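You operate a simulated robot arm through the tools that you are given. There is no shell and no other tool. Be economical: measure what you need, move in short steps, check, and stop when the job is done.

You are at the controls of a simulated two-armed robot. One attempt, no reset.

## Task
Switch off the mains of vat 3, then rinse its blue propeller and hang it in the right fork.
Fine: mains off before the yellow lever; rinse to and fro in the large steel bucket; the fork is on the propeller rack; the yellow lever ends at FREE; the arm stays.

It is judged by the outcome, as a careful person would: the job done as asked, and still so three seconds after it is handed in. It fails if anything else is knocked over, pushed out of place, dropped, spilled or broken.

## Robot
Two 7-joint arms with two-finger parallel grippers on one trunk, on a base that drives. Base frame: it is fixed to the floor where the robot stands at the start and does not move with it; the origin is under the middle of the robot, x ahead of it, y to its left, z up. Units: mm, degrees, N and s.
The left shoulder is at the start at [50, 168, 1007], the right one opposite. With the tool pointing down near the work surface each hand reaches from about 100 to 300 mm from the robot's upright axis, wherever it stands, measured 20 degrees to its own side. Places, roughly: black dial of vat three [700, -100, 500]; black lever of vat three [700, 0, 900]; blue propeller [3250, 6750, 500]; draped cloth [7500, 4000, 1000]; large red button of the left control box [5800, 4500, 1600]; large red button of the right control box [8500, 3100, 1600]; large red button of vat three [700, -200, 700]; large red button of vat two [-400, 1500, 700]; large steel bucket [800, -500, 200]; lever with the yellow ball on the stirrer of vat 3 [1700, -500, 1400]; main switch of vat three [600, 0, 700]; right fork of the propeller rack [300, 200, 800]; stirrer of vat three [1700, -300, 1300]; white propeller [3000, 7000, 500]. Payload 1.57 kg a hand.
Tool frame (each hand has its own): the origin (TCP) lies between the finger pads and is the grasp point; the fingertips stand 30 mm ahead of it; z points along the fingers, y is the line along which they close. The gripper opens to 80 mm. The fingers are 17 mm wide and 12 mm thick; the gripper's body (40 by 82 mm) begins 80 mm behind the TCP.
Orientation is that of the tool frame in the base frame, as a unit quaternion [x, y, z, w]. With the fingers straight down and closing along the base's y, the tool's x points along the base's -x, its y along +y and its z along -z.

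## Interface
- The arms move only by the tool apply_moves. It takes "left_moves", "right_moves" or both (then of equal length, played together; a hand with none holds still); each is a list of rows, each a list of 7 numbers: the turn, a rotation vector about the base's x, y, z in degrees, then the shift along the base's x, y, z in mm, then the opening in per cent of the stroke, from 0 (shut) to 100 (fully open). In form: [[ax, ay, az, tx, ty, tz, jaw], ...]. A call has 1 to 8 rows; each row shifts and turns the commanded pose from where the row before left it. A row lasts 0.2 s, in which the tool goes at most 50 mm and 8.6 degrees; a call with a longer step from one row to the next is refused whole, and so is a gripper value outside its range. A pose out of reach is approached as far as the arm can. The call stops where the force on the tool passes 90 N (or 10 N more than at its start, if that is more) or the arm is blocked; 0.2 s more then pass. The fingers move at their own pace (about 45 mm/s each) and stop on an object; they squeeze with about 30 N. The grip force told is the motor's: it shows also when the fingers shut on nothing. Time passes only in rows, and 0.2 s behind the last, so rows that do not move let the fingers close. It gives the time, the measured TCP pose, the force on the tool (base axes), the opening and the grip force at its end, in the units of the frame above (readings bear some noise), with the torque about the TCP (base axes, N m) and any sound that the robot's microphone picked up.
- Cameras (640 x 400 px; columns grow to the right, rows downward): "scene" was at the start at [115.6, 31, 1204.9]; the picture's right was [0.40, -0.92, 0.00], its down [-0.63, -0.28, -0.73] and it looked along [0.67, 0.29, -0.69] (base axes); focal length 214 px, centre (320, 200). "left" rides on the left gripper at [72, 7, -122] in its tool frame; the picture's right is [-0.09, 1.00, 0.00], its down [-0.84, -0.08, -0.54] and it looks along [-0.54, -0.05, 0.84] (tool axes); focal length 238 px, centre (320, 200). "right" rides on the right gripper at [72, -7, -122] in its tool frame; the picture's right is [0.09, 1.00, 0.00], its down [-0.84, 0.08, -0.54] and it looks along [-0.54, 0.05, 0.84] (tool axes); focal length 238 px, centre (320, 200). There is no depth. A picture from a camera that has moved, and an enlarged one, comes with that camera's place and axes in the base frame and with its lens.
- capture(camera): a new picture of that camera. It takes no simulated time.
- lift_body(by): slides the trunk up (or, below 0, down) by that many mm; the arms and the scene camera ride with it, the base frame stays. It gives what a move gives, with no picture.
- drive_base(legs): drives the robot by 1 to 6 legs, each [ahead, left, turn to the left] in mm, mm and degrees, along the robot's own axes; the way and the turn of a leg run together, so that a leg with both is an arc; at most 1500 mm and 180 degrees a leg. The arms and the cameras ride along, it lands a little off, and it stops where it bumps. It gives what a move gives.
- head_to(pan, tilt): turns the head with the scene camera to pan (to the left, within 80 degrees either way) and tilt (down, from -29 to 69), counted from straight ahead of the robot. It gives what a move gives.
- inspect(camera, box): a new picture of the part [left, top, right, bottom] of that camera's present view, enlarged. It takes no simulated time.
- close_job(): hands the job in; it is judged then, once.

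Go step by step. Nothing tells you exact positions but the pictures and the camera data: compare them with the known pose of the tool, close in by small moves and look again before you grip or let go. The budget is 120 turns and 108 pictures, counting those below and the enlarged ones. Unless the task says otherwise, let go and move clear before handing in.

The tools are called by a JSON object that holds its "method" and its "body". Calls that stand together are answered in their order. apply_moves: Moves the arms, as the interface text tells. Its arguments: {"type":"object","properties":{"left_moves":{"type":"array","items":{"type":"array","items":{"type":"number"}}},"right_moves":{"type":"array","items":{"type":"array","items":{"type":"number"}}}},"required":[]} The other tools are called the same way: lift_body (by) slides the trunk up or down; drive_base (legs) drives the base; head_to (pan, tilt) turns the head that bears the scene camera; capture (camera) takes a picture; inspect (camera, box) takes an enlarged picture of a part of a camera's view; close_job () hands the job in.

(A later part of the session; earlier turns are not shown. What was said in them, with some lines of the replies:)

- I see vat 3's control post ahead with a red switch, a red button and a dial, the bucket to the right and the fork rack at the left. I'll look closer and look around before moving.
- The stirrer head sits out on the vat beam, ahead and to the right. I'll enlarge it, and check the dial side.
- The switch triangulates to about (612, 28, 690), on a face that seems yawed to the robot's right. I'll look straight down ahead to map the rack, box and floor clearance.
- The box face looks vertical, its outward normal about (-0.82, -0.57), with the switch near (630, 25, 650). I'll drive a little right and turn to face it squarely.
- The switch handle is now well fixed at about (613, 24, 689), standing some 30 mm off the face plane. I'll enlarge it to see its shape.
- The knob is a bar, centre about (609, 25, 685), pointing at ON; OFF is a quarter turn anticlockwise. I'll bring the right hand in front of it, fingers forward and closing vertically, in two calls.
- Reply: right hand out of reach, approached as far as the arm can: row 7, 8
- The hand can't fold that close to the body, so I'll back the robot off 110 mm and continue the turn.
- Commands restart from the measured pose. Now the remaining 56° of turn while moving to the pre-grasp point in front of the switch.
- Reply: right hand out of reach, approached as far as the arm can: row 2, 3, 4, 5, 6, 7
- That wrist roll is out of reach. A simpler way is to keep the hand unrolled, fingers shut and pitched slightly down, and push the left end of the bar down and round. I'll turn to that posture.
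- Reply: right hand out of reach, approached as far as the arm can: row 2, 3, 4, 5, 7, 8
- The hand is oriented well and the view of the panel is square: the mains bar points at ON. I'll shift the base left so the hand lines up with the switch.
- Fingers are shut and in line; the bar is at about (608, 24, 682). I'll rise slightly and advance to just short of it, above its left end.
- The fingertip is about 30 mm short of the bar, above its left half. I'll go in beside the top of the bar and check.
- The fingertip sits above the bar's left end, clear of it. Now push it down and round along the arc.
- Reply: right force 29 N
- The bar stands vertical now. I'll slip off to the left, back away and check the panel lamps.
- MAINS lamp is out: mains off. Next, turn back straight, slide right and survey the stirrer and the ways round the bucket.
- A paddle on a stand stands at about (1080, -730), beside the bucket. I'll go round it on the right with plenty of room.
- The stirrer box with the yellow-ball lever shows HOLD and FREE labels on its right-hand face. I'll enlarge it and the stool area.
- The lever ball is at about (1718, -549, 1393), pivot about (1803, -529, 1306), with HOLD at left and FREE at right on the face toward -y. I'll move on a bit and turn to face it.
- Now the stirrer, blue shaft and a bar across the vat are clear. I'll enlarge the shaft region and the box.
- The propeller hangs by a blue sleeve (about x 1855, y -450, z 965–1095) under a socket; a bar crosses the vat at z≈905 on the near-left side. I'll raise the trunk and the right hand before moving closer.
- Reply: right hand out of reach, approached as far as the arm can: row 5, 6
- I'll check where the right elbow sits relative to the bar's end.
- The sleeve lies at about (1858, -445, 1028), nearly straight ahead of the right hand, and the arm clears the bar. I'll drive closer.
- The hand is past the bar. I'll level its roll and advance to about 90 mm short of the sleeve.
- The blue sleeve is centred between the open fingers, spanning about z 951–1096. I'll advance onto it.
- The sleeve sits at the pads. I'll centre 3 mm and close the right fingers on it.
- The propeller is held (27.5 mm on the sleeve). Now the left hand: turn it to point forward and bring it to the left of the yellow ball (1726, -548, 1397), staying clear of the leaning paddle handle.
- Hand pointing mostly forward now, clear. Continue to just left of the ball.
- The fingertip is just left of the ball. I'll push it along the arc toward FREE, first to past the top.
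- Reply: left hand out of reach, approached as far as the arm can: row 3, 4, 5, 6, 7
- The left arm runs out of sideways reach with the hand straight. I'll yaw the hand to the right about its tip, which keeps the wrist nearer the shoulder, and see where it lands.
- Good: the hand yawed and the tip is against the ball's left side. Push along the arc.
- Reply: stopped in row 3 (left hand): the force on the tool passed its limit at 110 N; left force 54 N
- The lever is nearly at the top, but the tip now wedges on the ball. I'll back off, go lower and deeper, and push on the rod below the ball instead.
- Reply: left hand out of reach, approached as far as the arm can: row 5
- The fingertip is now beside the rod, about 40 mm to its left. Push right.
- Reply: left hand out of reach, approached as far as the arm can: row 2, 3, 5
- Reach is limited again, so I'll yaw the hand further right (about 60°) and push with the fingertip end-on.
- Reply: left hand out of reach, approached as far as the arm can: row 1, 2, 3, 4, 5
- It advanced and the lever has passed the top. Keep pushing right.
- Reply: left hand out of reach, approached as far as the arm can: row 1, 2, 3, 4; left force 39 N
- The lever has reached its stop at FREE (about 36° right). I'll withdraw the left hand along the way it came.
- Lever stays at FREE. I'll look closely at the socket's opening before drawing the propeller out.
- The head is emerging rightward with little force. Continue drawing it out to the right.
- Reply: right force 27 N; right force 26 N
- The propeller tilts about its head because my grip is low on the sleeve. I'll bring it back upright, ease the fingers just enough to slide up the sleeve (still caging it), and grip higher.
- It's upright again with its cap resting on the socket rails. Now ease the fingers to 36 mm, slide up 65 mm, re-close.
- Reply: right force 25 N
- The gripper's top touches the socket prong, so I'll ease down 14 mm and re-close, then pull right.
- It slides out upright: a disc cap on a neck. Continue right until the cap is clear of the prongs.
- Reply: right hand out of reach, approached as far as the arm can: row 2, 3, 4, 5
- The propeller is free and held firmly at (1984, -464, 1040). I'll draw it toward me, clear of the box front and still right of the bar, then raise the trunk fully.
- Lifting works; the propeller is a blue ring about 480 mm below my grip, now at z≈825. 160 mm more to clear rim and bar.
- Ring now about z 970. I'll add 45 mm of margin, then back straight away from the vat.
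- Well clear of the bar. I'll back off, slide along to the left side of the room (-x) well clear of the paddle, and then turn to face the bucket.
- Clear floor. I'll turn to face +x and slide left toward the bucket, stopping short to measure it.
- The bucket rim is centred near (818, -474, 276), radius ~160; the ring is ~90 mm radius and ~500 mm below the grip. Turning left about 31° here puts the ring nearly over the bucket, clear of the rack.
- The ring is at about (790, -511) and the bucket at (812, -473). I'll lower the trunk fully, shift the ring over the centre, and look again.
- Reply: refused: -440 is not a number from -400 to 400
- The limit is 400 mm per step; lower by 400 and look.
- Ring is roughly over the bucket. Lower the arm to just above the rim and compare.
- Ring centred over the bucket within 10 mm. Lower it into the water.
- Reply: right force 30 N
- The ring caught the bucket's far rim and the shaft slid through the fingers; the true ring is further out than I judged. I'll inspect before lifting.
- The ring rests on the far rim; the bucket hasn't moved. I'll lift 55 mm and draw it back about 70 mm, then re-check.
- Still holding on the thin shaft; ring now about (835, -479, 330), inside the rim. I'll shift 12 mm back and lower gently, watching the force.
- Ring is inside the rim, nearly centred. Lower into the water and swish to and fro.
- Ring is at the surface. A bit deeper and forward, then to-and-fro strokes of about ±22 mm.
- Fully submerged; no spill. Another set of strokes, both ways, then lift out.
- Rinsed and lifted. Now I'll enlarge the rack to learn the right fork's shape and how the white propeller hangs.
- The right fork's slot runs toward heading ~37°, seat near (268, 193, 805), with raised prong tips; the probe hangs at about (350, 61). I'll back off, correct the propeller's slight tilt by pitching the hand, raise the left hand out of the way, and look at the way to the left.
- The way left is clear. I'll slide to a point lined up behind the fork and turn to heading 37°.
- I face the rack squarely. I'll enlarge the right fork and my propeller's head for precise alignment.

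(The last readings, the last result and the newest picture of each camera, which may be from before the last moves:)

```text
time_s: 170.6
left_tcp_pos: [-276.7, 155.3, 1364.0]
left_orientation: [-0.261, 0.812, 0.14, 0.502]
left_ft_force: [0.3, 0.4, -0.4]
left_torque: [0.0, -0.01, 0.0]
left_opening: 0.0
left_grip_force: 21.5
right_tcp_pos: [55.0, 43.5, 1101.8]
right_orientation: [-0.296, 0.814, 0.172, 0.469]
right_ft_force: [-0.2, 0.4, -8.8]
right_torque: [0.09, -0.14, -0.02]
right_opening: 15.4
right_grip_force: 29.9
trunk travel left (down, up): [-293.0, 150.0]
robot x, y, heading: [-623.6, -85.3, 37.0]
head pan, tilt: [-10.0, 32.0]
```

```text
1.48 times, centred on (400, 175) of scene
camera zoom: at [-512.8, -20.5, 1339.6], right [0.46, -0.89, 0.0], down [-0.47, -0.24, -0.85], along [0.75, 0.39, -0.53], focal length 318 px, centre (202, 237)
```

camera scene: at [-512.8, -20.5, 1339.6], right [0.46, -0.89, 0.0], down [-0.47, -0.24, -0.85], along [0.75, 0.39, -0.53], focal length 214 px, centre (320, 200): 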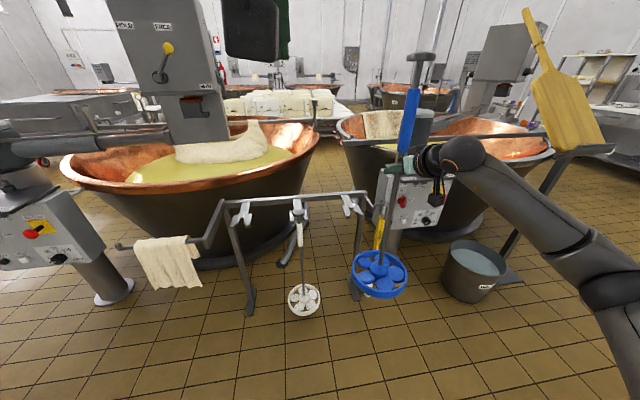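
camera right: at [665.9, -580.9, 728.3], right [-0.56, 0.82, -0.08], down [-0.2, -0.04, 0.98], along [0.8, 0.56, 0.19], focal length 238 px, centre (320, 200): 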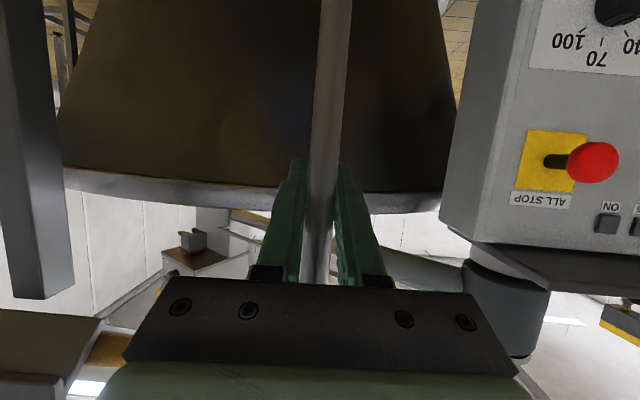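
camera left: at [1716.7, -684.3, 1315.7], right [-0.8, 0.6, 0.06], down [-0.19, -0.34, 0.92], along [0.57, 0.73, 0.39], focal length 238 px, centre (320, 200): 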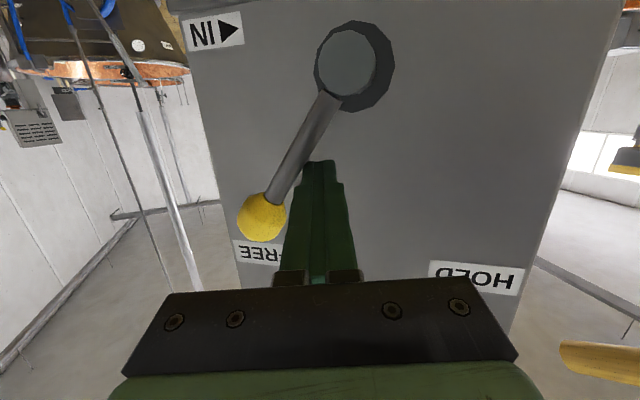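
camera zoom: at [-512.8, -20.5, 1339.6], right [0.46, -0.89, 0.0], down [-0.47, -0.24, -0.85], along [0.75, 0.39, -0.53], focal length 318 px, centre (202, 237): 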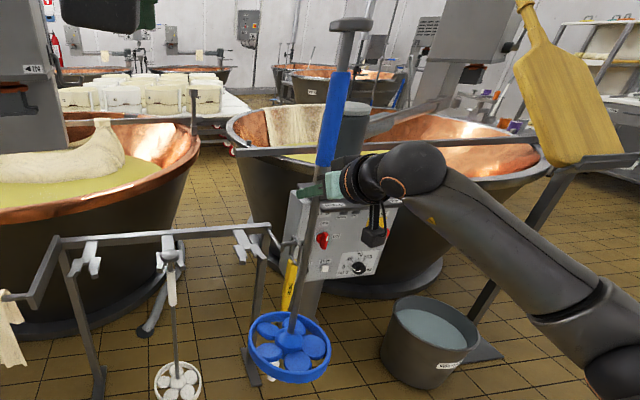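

Fork fixed: tips at (231, 227) and (269, 177), slot back at (296, 236), top z≈775, axis heading 37°; my cap is ~250 mm above the grip and within 8 mm of the slot line. I'll lower to insertion height here, well short of the fork.

{"method": "lift_body", "body": {"by": -290}}

{"method": "apply_moves", "body": {"right_moves": [[0, 0, 0, -2, 3, -40, 0], [0, 0, 0, -2, 3, -40, 0], [0, 0, 0, 0, 0, -40, 0], [0, 0, 0, 0, 0, -40, 0], [0, 0, 0, 0, 0, -40, 0], [0, 0, 0, 0, 0, -40, 0], [0, 0, 0, 0, 0, 0, 0]]}}

{"method": "capture", "body": {"camera": "scene"}}

```text
time_s: 173.5
left_tcp_pos: [-277.6, 153.9, 1074.5]
left_orientation: [-0.261, 0.812, 0.14, 0.502]
left_ft_force: [0.2, 0.3, -0.1]
left_torque: [-0.03, -0.02, 0.0]
left_opening: 0.2
left_grip_force: 21.7
right_tcp_pos: [55.0, 44.2, 812.1]
right_orientation: [-0.296, 0.815, 0.172, 0.469]
right_ft_force: [-0.8, 0.0, -7.1]
right_torque: [0.1, -0.14, 0.0]
right_opening: 15.6
right_grip_force: 29.8
trunk travel left (down, up): [-3.0, 440.0]
robot x, y, heading: [-625.6, -80.3, 37.0]
head pan, tilt: [-10.0, 32.0]
```

```text
time_s: 175.1
left_tcp_pos: [-277.0, 154.1, 1074.6]
left_orientation: [-0.261, 0.812, 0.14, 0.503]
left_ft_force: [-0.2, 0.7, -0.6]
left_torque: [0.02, 0.0, 0.03]
left_opening: 0.2
left_grip_force: 21.2
right_tcp_pos: [52.9, 48.5, 569.5]
right_orientation: [-0.296, 0.814, 0.173, 0.47]
right_ft_force: [-0.5, 0.0, -7.5]
right_torque: [0.12, -0.1, -0.01]
right_opening: 15.3
right_grip_force: 30.1
trunk travel left (down, up): [-3.0, 440.0]
robot x, y, heading: [-626.6, -84.2, 37.2]
head pan, tilt: [-10.0, 32.0]
```

```text
18 pictures are left
camera scene: at [-512.9, -20.6, 1049.6], right [0.46, -0.89, 0.0], down [-0.47, -0.24, -0.85], along [0.75, 0.39, -0.53], focal length 214 px, centre (320, 200)
```

scene: 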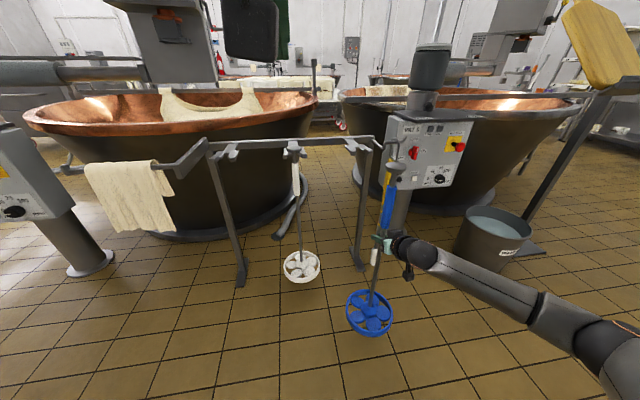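

Lowered. I'll enlarge to compare the cap height and the fork.

{"method": "inspect", "body": {"camera": "scene", "box": [330, 110, 430, 210]}}

```text
4.00 times, centred on (380, 160) of scene
camera zoom: at [-512.9, -20.6, 1049.6], right [0.46, -0.89, 0.0], down [-0.47, -0.24, -0.85], along [0.75, 0.39, -0.53], focal length 858 px, centre (80, 360)
```

zoom: 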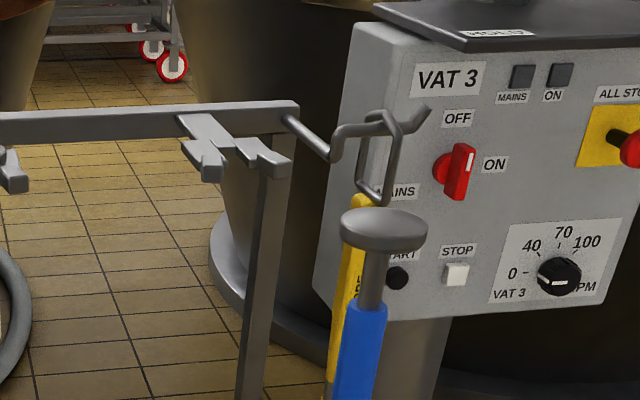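

Cap underside is at ~803, sleeve top ~761 — right height to pass over the lips (~787). I'll shift 8 mm left and drive 150 mm closer, then check.

{"method": "apply_moves", "body": {"right_moves": [[0, 0, 0, -5, 6.5, 0, 0], [0, 0, 0, 0, 0, 0, 0]]}}

{"method": "drive_base", "body": {"legs": [[150, 0, 0]]}}

{"method": "head_to", "body": {"pan": -15, "tilt": 28}}

{"method": "inspect", "body": {"camera": "scene", "box": [300, 90, 460, 190]}}

```text
time_s: 175.7
left_tcp_pos: [-276.4, 153.9, 1074.3]
left_orientation: [-0.261, 0.813, 0.139, 0.502]
left_ft_force: [-0.6, -0.7, 0.0]
left_torque: [0.02, -0.01, -0.03]
left_opening: 0.0
left_grip_force: 20.9
right_tcp_pos: [46.1, 55.4, 570.4]
right_orientation: [-0.295, 0.815, 0.172, 0.469]
right_ft_force: [-0.1, 1.1, -7.2]
right_torque: [0.12, -0.11, 0.05]
right_opening: 15.5
right_grip_force: 30.0
trunk travel left (down, up): [-3.0, 440.0]
robot x, y, heading: [-623.3, -81.8, 37.1]
head pan, tilt: [-10.0, 32.0]
```

```text
time_s: 177.1
left_tcp_pos: [-156.9, 245.4, 1075.5]
left_orientation: [-0.262, 0.812, 0.14, 0.502]
left_ft_force: [-1.3, 0.7, 0.0]
left_torque: [0.0, -0.03, 0.03]
left_opening: 0.1
left_grip_force: 21.3
right_tcp_pos: [168.6, 147.6, 570.5]
right_orientation: [-0.296, 0.815, 0.172, 0.468]
right_ft_force: [-0.2, 0.9, -7.5]
right_torque: [0.07, -0.1, 0.01]
right_opening: 15.7
right_grip_force: 29.8
trunk travel left (down, up): [-3.0, 440.0]
robot x, y, heading: [-506.9, 7.4, 37.0]
head pan, tilt: [-10.0, 32.0]
```

```text
time_s: 177.7
left_tcp_pos: [-157.3, 246.1, 1074.6]
left_orientation: [-0.262, 0.812, 0.141, 0.502]
left_ft_force: [0.9, -0.4, -0.1]
left_torque: [-0.04, 0.04, 0.03]
left_opening: 0.0
left_grip_force: 21.3
right_tcp_pos: [168.4, 147.8, 570.8]
right_orientation: [-0.297, 0.815, 0.172, 0.468]
right_ft_force: [0.0, 0.1, -7.7]
right_torque: [0.07, -0.13, -0.02]
right_opening: 15.6
right_grip_force: 30.1
trunk travel left (down, up): [-3.0, 440.0]
robot x, y, heading: [-504.4, 8.5, 36.8]
head pan, tilt: [-15.0, 28.0]
```

```text
4.00 times, centred on (380, 140) of scene
camera zoom: at [-387.9, 64.2, 1055.9], right [0.38, -0.93, 0.0], down [-0.44, -0.18, -0.88], along [0.82, 0.33, -0.47], focal length 858 px, centre (80, 440)
```

zoom: 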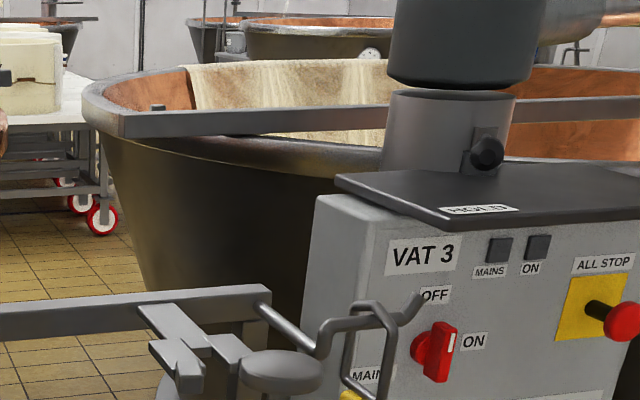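

I'll take the crop a little lower to see cap and prongs together.

{"method": "inspect", "body": {"camera": "scene", "box": [320, 160, 400, 220]}}

{"method": "capture", "body": {"camera": "right"}}

```text
6.67 times, centred on (360, 190) of scene
camera zoom: at [-387.9, 64.2, 1055.9], right [0.38, -0.93, 0.0], down [-0.44, -0.18, -0.88], along [0.82, 0.33, -0.47], focal length 1430 px, centre (53, 267)
```

zoom: 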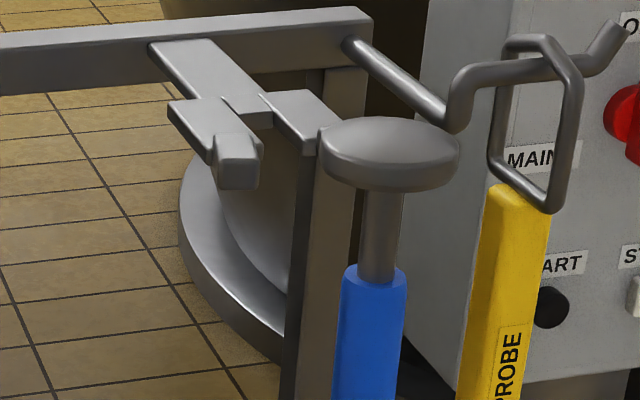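

```text
14 pictures are left
camera right: at [63.8, 50.4, 569.9], right [-0.68, 0.73, -0.08], down [-0.09, 0.03, 1.0], along [0.73, 0.68, 0.04], focal length 238 px, centre (320, 200)
```

right: 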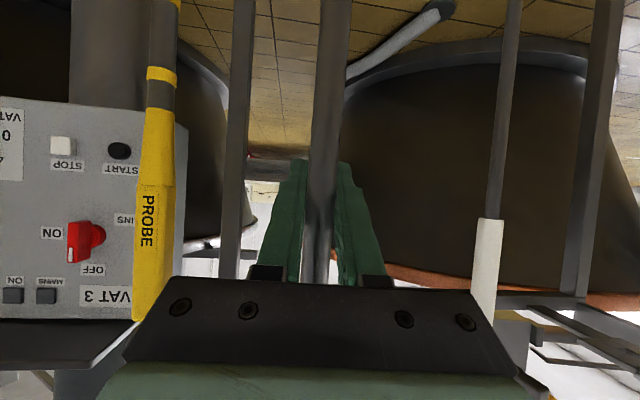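

Cap, neck and slot are lined up within a few millimetres, the cap ~13 mm above the lips. Advance 80 mm with the base and check.

{"method": "drive_base", "body": {"legs": [[80, 0, 0]]}}

{"method": "inspect", "body": {"camera": "scene", "box": [320, 150, 400, 210]}}

```text
time_s: 178.8
left_tcp_pos: [-94.6, 294.1, 1074.7]
left_orientation: [-0.262, 0.811, 0.141, 0.503]
left_ft_force: [-0.8, 0.4, 0.0]
left_torque: [0.02, 0.0, 0.01]
left_opening: 0.1
left_grip_force: 20.5
right_tcp_pos: [230.1, 195.5, 570.4]
right_orientation: [-0.296, 0.814, 0.172, 0.468]
right_ft_force: [-0.4, 0.1, -7.2]
right_torque: [0.11, -0.13, 0.01]
right_opening: 15.3
right_grip_force: 29.9
trunk travel left (down, up): [-3.0, 440.0]
robot x, y, heading: [-439.1, 59.2, 37.3]
head pan, tilt: [-15.0, 28.0]
```

```text
6.67 times, centred on (360, 180) of scene
camera zoom: at [-324.0, 112.8, 1055.9], right [0.38, -0.93, 0.0], down [-0.44, -0.18, -0.88], along [0.82, 0.33, -0.47], focal length 1430 px, centre (53, 333)
```

zoom: 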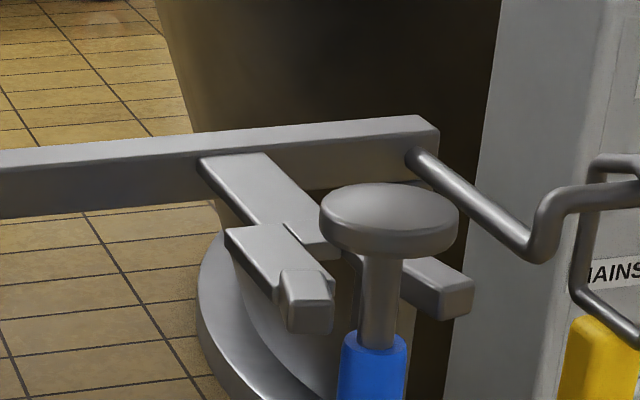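

The neck stands right at the mouth, centred between the tips, cap above and sleeve below. Advance 48 mm along the slot with the arm.

{"method": "apply_moves", "body": {"right_moves": [[0, 0, 0, 9.6, 7.2, 0, 0], [0, 0, 0, 9.6, 7.2, 0, 0], [0, 0, 0, 9.6, 7.2, 0, 0], [0, 0, 0, 9.6, 7.2, 0, 0], [0, 0, 0, 0, 0, 0, 0]]}}

{"method": "inspect", "body": {"camera": "scene", "box": [320, 150, 400, 210]}}

```text
time_s: 180.0
left_tcp_pos: [-93.5, 295.1, 1075.1]
left_orientation: [-0.262, 0.812, 0.141, 0.503]
left_ft_force: [-0.3, -0.8, 0.3]
left_torque: [0.01, -0.01, -0.01]
left_opening: 0.0
left_grip_force: 21.6
right_tcp_pos: [269.1, 224.8, 569.9]
right_orientation: [-0.295, 0.815, 0.171, 0.468]
right_ft_force: [2.1, -4.0, -8.5]
right_torque: [0.69, 0.35, 0.04]
right_opening: 15.5
right_grip_force: 30.2
trunk travel left (down, up): [-3.0, 440.0]
robot x, y, heading: [-441.2, 60.2, 37.1]
head pan, tilt: [-15.0, 28.0]
```

```text
6.67 times, centred on (360, 180) of scene
camera zoom: at [-323.7, 112.7, 1055.9], right [0.38, -0.93, 0.0], down [-0.44, -0.18, -0.88], along [0.82, 0.33, -0.47], focal length 1430 px, centre (53, 333)
```

zoom: 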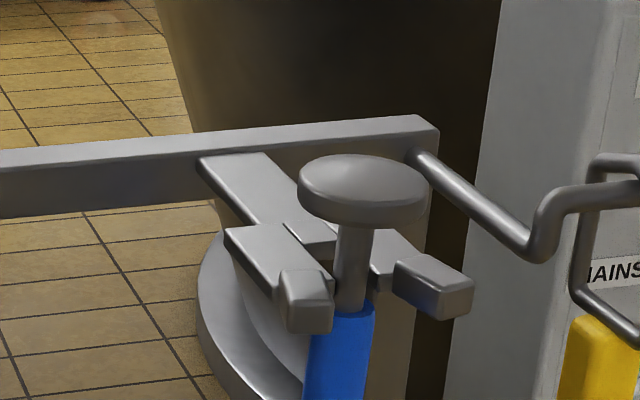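

The neck is in the slot, just brushing the left prong. I'll shift 4 mm right and go in 14 mm further so the cap will sit behind the lips.

{"method": "apply_moves", "body": {"right_moves": [[0, 0, 0, 2.4, -3.2, 0, 0], [0, 0, 0, 5.6, 4.2, 0, 0], [0, 0, 0, 5.6, 4.2, 0, 0], [0, 0, 0, 0, 0, 0, 0]]}}

{"method": "inspect", "body": {"camera": "scene", "box": [320, 150, 400, 210]}}

```text
time_s: 181.0
left_tcp_pos: [-93.1, 294.7, 1075.4]
left_orientation: [-0.263, 0.812, 0.141, 0.502]
left_ft_force: [-0.3, -0.5, -0.5]
left_torque: [0.04, 0.02, -0.03]
left_opening: 0.0
left_grip_force: 21.5
right_tcp_pos: [283.3, 231.1, 570.0]
right_orientation: [-0.297, 0.814, 0.172, 0.468]
right_ft_force: [0.2, -1.2, -7.6]
right_torque: [0.05, 0.0, 0.01]
right_opening: 15.9
right_grip_force: 30.1
trunk travel left (down, up): [-3.0, 440.0]
robot x, y, heading: [-438.6, 58.4, 37.0]
head pan, tilt: [-15.0, 28.0]
```

```text
6.67 times, centred on (360, 180) of scene
camera zoom: at [-323.9, 112.9, 1055.9], right [0.38, -0.93, 0.0], down [-0.44, -0.18, -0.88], along [0.82, 0.33, -0.47], focal length 1430 px, centre (53, 333)
```

zoom: 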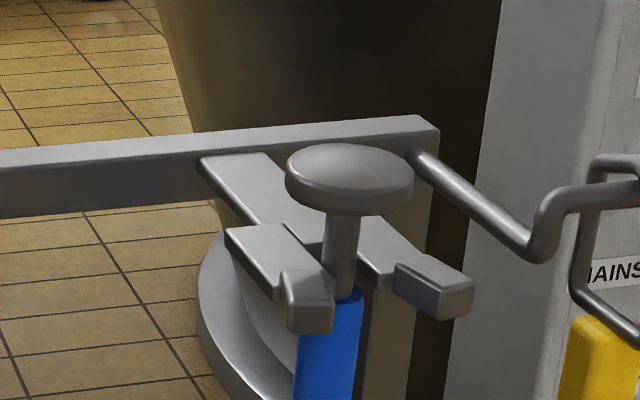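

Neck centred deep in the slot. Lower gently until the cap takes the weight.

{"method": "apply_moves", "body": {"right_moves": [[0, 0, 0, 0, 0, -7, 0], [0, 0, 0, 0, 0, -7, 0], [0, 0, 0, 0, 0, -6, 0], [0, 0, 0, 0, 0, 0, 0]]}}

{"method": "inspect", "body": {"camera": "scene", "box": [320, 150, 400, 210]}}

```text
time_s: 182.0
left_tcp_pos: [-93.0, 294.6, 1074.8]
left_orientation: [-0.262, 0.812, 0.14, 0.502]
left_ft_force: [-0.6, -0.2, 0.2]
left_torque: [0.0, 0.02, 0.01]
left_opening: 0.2
left_grip_force: 21.2
right_tcp_pos: [281.9, 232.0, 549.1]
right_orientation: [-0.297, 0.814, 0.172, 0.468]
right_ft_force: [0.4, 0.1, -6.5]
right_torque: [0.12, 0.0, -0.01]
right_opening: 15.7
right_grip_force: 30.4
trunk travel left (down, up): [-3.0, 440.0]
robot x, y, heading: [-440.0, 58.4, 37.1]
head pan, tilt: [-15.0, 28.0]
```

```text
6.67 times, centred on (360, 180) of scene
camera zoom: at [-323.9, 112.9, 1055.9], right [0.38, -0.93, 0.0], down [-0.44, -0.18, -0.88], along [0.82, 0.33, -0.47], focal length 1430 px, centre (53, 333)
```

zoom: 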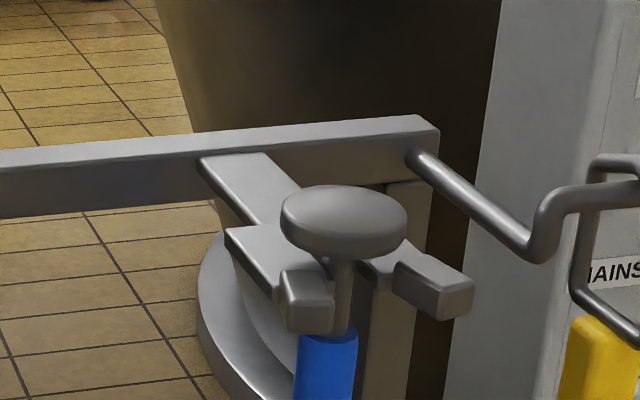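

Almost seated. A little further down.

{"method": "apply_moves", "body": {"right_moves": [[0, 0, 0, 0, 0, -4, 0], [0, 0, 0, 0, 0, -4, 0], [0, 0, 0, 0, 0, -4, 0], [0, 0, 0, 0, 0, 0, 0]]}}

```text
time_s: 183.0
left_tcp_pos: [-95.9, 293.9, 1075.6]
left_orientation: [-0.263, 0.812, 0.141, 0.502]
left_ft_force: [0.1, -0.4, -0.4]
left_torque: [0.0, 0.02, -0.03]
left_opening: 0.1
left_grip_force: 21.7
right_tcp_pos: [283.8, 230.3, 541.8]
right_orientation: [-0.297, 0.812, 0.174, 0.471]
right_ft_force: [2.2, 0.3, 6.9]
right_torque: [-0.62, 0.84, 0.06]
right_opening: 15.6
right_grip_force: 30.0
trunk travel left (down, up): [-3.0, 440.0]
robot x, y, heading: [-438.5, 54.0, 37.1]
head pan, tilt: [-15.0, 28.0]
```

The force has reversed: the cap carries the weight. Check seating before letting go.

{"method": "inspect", "body": {"camera": "scene", "box": [320, 150, 400, 210]}}

```text
6.67 times, centred on (360, 180) of scene
camera zoom: at [-324.9, 112.7, 1056.3], right [0.38, -0.93, 0.0], down [-0.43, -0.18, -0.88], along [0.82, 0.33, -0.47], focal length 1430 px, centre (53, 333)
```

zoom: 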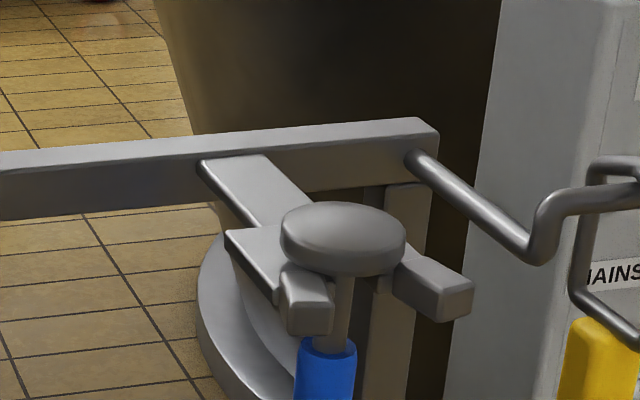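

Compared with the white one, my cap sits ~15–20 mm nearer the lips and may rest on them. I'll lift 12 mm, go 16 mm further in, and lower again.

{"method": "apply_moves", "body": {"right_moves": [[0, 0, 0, 0, 0, 8, 0], [0, 0, 0, 0, 0, 8, 0], [0, 0, 0, 6.4, 4.8, 0, 0], [0, 0, 0, 6.4, 4.8, 0, 0], [0, 0, 0, 0, 0, 0, 0]]}}

{"method": "apply_moves", "body": {"right_moves": [[0, 0, 0, 0, 0, -6, 0], [0, 0, 0, 0, 0, -6, 0], [0, 0, 0, 0, 0, -5, 0], [0, 0, 0, 0, 0, -5, 0], [0, 0, 0, 0, 0, 0, 0]]}}

{"method": "inspect", "body": {"camera": "scene", "box": [320, 150, 400, 210]}}

```text
time_s: 184.2
left_tcp_pos: [-93.6, 294.5, 1075.4]
left_orientation: [-0.262, 0.812, 0.141, 0.503]
left_ft_force: [0.0, -0.5, 0.3]
left_torque: [-0.01, 0.02, 0.02]
left_opening: 0.0
left_grip_force: 21.3
right_tcp_pos: [297.1, 241.3, 554.0]
right_orientation: [-0.297, 0.814, 0.171, 0.468]
right_ft_force: [-2.3, -2.3, -6.6]
right_torque: [0.61, -0.63, -0.02]
right_opening: 15.8
right_grip_force: 30.2
trunk travel left (down, up): [-3.0, 440.0]
robot x, y, heading: [-439.2, 55.6, 37.3]
head pan, tilt: [-15.0, 28.0]
```

```text
time_s: 185.4
left_tcp_pos: [-93.9, 295.3, 1075.4]
left_orientation: [-0.262, 0.811, 0.141, 0.504]
left_ft_force: [-0.4, -0.3, 0.0]
left_torque: [-0.01, 0.01, 0.02]
left_opening: 0.0
left_grip_force: 21.2
right_tcp_pos: [296.4, 241.5, 536.4]
right_orientation: [-0.295, 0.813, 0.173, 0.472]
right_ft_force: [1.3, -0.7, 8.7]
right_torque: [-0.56, 0.9, 0.03]
right_opening: 15.6
right_grip_force: 29.8
trunk travel left (down, up): [-3.0, 440.0]
robot x, y, heading: [-441.8, 59.5, 37.2]
head pan, tilt: [-15.0, 28.0]
```

```text
6.67 times, centred on (360, 180) of scene
camera zoom: at [-325.1, 112.6, 1056.3], right [0.38, -0.93, 0.0], down [-0.43, -0.18, -0.88], along [0.82, 0.33, -0.47], focal length 1430 px, centre (53, 333)
```

zoom: 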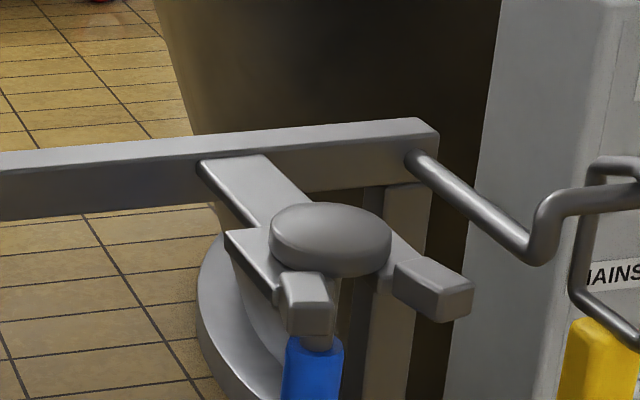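

Now the cap sits lower and behind the lips, against the slot's back, like the white one. Relax the pressure, open the fingers and watch it hang.

{"method": "apply_moves", "body": {"right_moves": [[0, 0, 0, 0, 0, 2, 0], [0, 0, 0, 0, 0, 0, 25], [0, 0, 0, 0, 0, 0, 40], [0, 0, 0, 0, 0, 0, 60], [0, 0, 0, 0, 0, 0, 80], [0, 0, 0, 0, 0, 0, 80]]}}

{"method": "capture", "body": {"camera": "right"}}

{"method": "capture", "body": {"camera": "scene"}}

```text
time_s: 186.8
left_tcp_pos: [-94.2, 295.0, 1076.2]
left_orientation: [-0.263, 0.812, 0.141, 0.503]
left_ft_force: [-0.4, -0.5, 0.1]
left_torque: [0.01, 0.0, -0.02]
left_opening: 0.0
left_grip_force: 21.0
right_tcp_pos: [296.8, 240.7, 535.1]
right_orientation: [-0.296, 0.814, 0.172, 0.469]
right_ft_force: [0.9, 0.8, -0.3]
right_torque: [-0.02, -0.02, 0.0]
right_opening: 64.1
right_grip_force: 0.1
trunk travel left (down, up): [-3.0, 440.0]
robot x, y, heading: [-439.3, 52.8, 37.1]
head pan, tilt: [-15.0, 28.0]
```

```text
7 pictures are left
camera right: at [192.6, 144.0, 534.9], right [-0.68, 0.73, -0.08], down [-0.09, 0.03, 1.0], along [0.73, 0.68, 0.05], focal length 238 px, centre (320, 200)
```

right: 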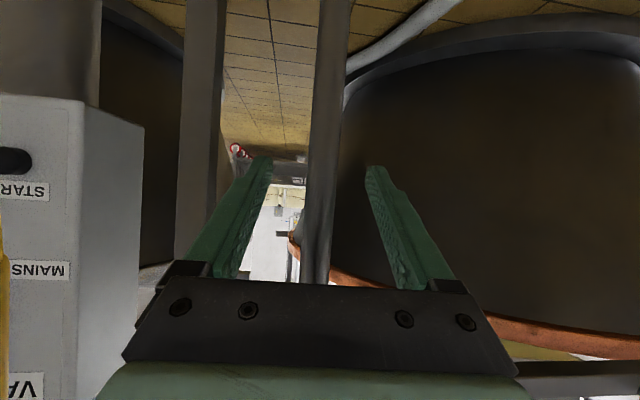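

```text
6 pictures are left
camera scene: at [-324.5, 112.8, 1056.0], right [0.38, -0.93, 0.0], down [-0.43, -0.18, -0.88], along [0.82, 0.33, -0.47], focal length 214 px, centre (320, 200)
```

scene: 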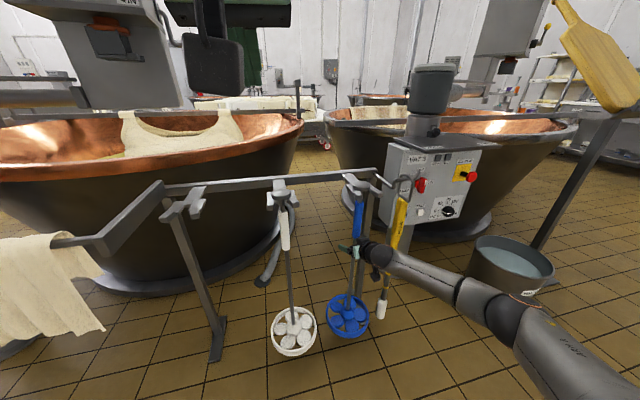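

It hangs freely beside the white one. Withdraw the hand straight back, then move the robot clear and do final checks.

{"method": "apply_moves", "body": {"right_moves": [[0, 0, 0, 0, 0, 0, 100], [0, 0, 0, -11, -9.5, 0, 100], [0, 0, 0, -19, -16, 3, 100], [0, 0, 0, -30, -25, 5, 100], [0, 0, 0, -34, -28, 5, 100]]}}

{"method": "drive_base", "body": {"legs": [[-250, 0, 0]]}}

{"method": "capture", "body": {"camera": "scene"}}

{"method": "inspect", "body": {"camera": "scene", "box": [260, 120, 420, 300]}}

```text
time_s: 188.0
left_tcp_pos: [-93.8, 295.6, 1074.9]
left_orientation: [-0.263, 0.811, 0.141, 0.502]
left_ft_force: [0.5, 0.3, 0.3]
left_torque: [-0.05, -0.02, -0.01]
left_opening: 0.3
left_grip_force: 20.7
right_tcp_pos: [201.3, 160.6, 549.1]
right_orientation: [-0.298, 0.813, 0.172, 0.469]
right_ft_force: [0.5, 0.1, 0.3]
right_torque: [-0.05, 0.02, 0.01]
right_opening: 79.9
right_grip_force: 0.1
trunk travel left (down, up): [-3.0, 440.0]
robot x, y, heading: [-443.6, 54.8, 37.2]
head pan, tilt: [-15.0, 28.0]
```

```text
time_s: 189.8
left_tcp_pos: [-289.7, 144.7, 1074.9]
left_orientation: [-0.261, 0.813, 0.14, 0.502]
left_ft_force: [0.4, -0.6, 0.3]
left_torque: [0.01, 0.0, -0.01]
left_opening: 0.0
left_grip_force: 21.5
right_tcp_pos: [7.1, 9.8, 547.8]
right_orientation: [-0.296, 0.814, 0.172, 0.469]
right_ft_force: [0.1, -0.3, -0.2]
right_torque: [0.01, 0.01, -0.01]
right_opening: 80.0
right_grip_force: 0.0
trunk travel left (down, up): [-3.0, 440.0]
robot x, y, heading: [-639.2, -89.9, 37.1]
head pan, tilt: [-15.0, 28.0]
```

```text
5 pictures are left
camera scene: at [-520.2, -35.9, 1056.0], right [0.38, -0.93, 0.0], down [-0.44, -0.18, -0.88], along [0.82, 0.33, -0.47], focal length 214 px, centre (320, 200)
```

scene: 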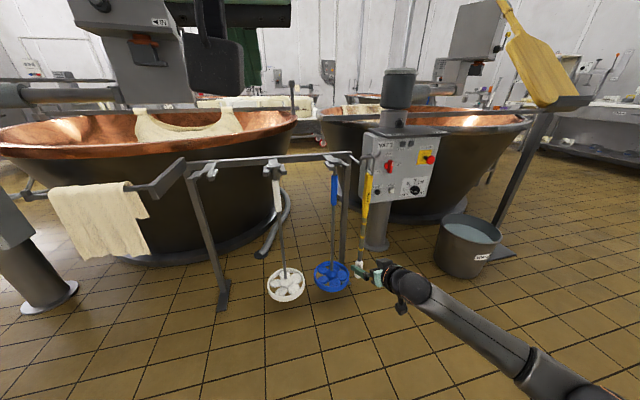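

```text
2.22 times, centred on (340, 210) of scene
camera zoom: at [-520.2, -35.9, 1056.0], right [0.38, -0.93, 0.0], down [-0.44, -0.18, -0.88], along [0.82, 0.33, -0.47], focal length 477 px, centre (276, 178)
```

zoom: 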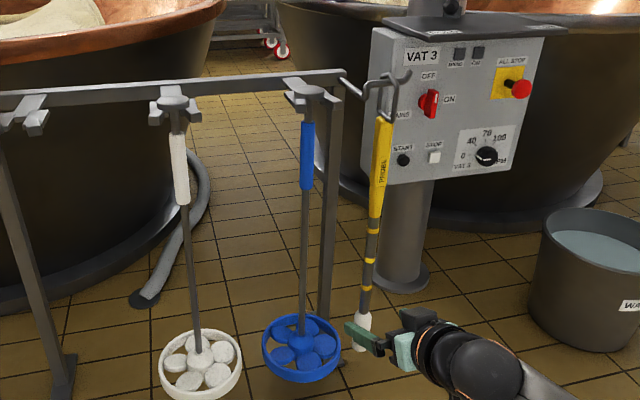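

The blue propeller hangs in the right fork, mains is off, bucket and probe in place. One last look at the yellow lever.

{"method": "inspect", "body": {"camera": "scene", "box": [440, 0, 540, 80]}}

```text
5.00 times, centred on (490, 40) of scene
camera zoom: at [-520.2, -35.9, 1056.0], right [0.38, -0.93, 0.0], down [-0.44, -0.18, -0.88], along [0.82, 0.33, -0.47], focal length 1072 px, centre (-530, 1000)
```

zoom: 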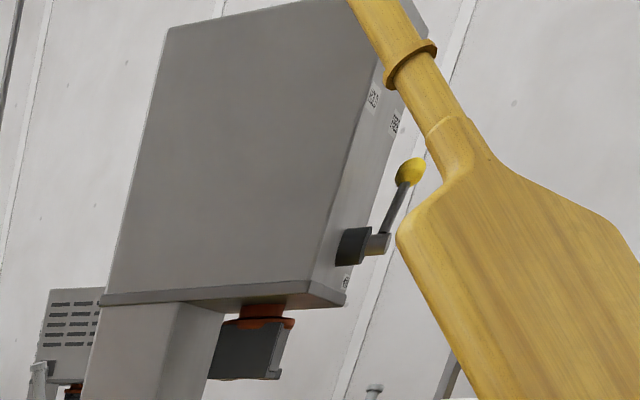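

The lever has not moved since I left it at FREE, and the arm and paddle are undisturbed, so I'm handing in.

{"method": "close_job", "body": {}}

```text
The job is handed in.
```

I finished the job and handed it in. Vat 3's mains is off, and I switched it off before touching the yellow lever, which now stands at FREE. I rinsed the blue propeller to and fro in the large steel bucket and hung it in the right fork of the rack. I did not move the arm.

While I was lowering the propeller to rinse it, its ring briefly caught the bucket's far rim. I saw no spill, and the bucket stayed where it was.
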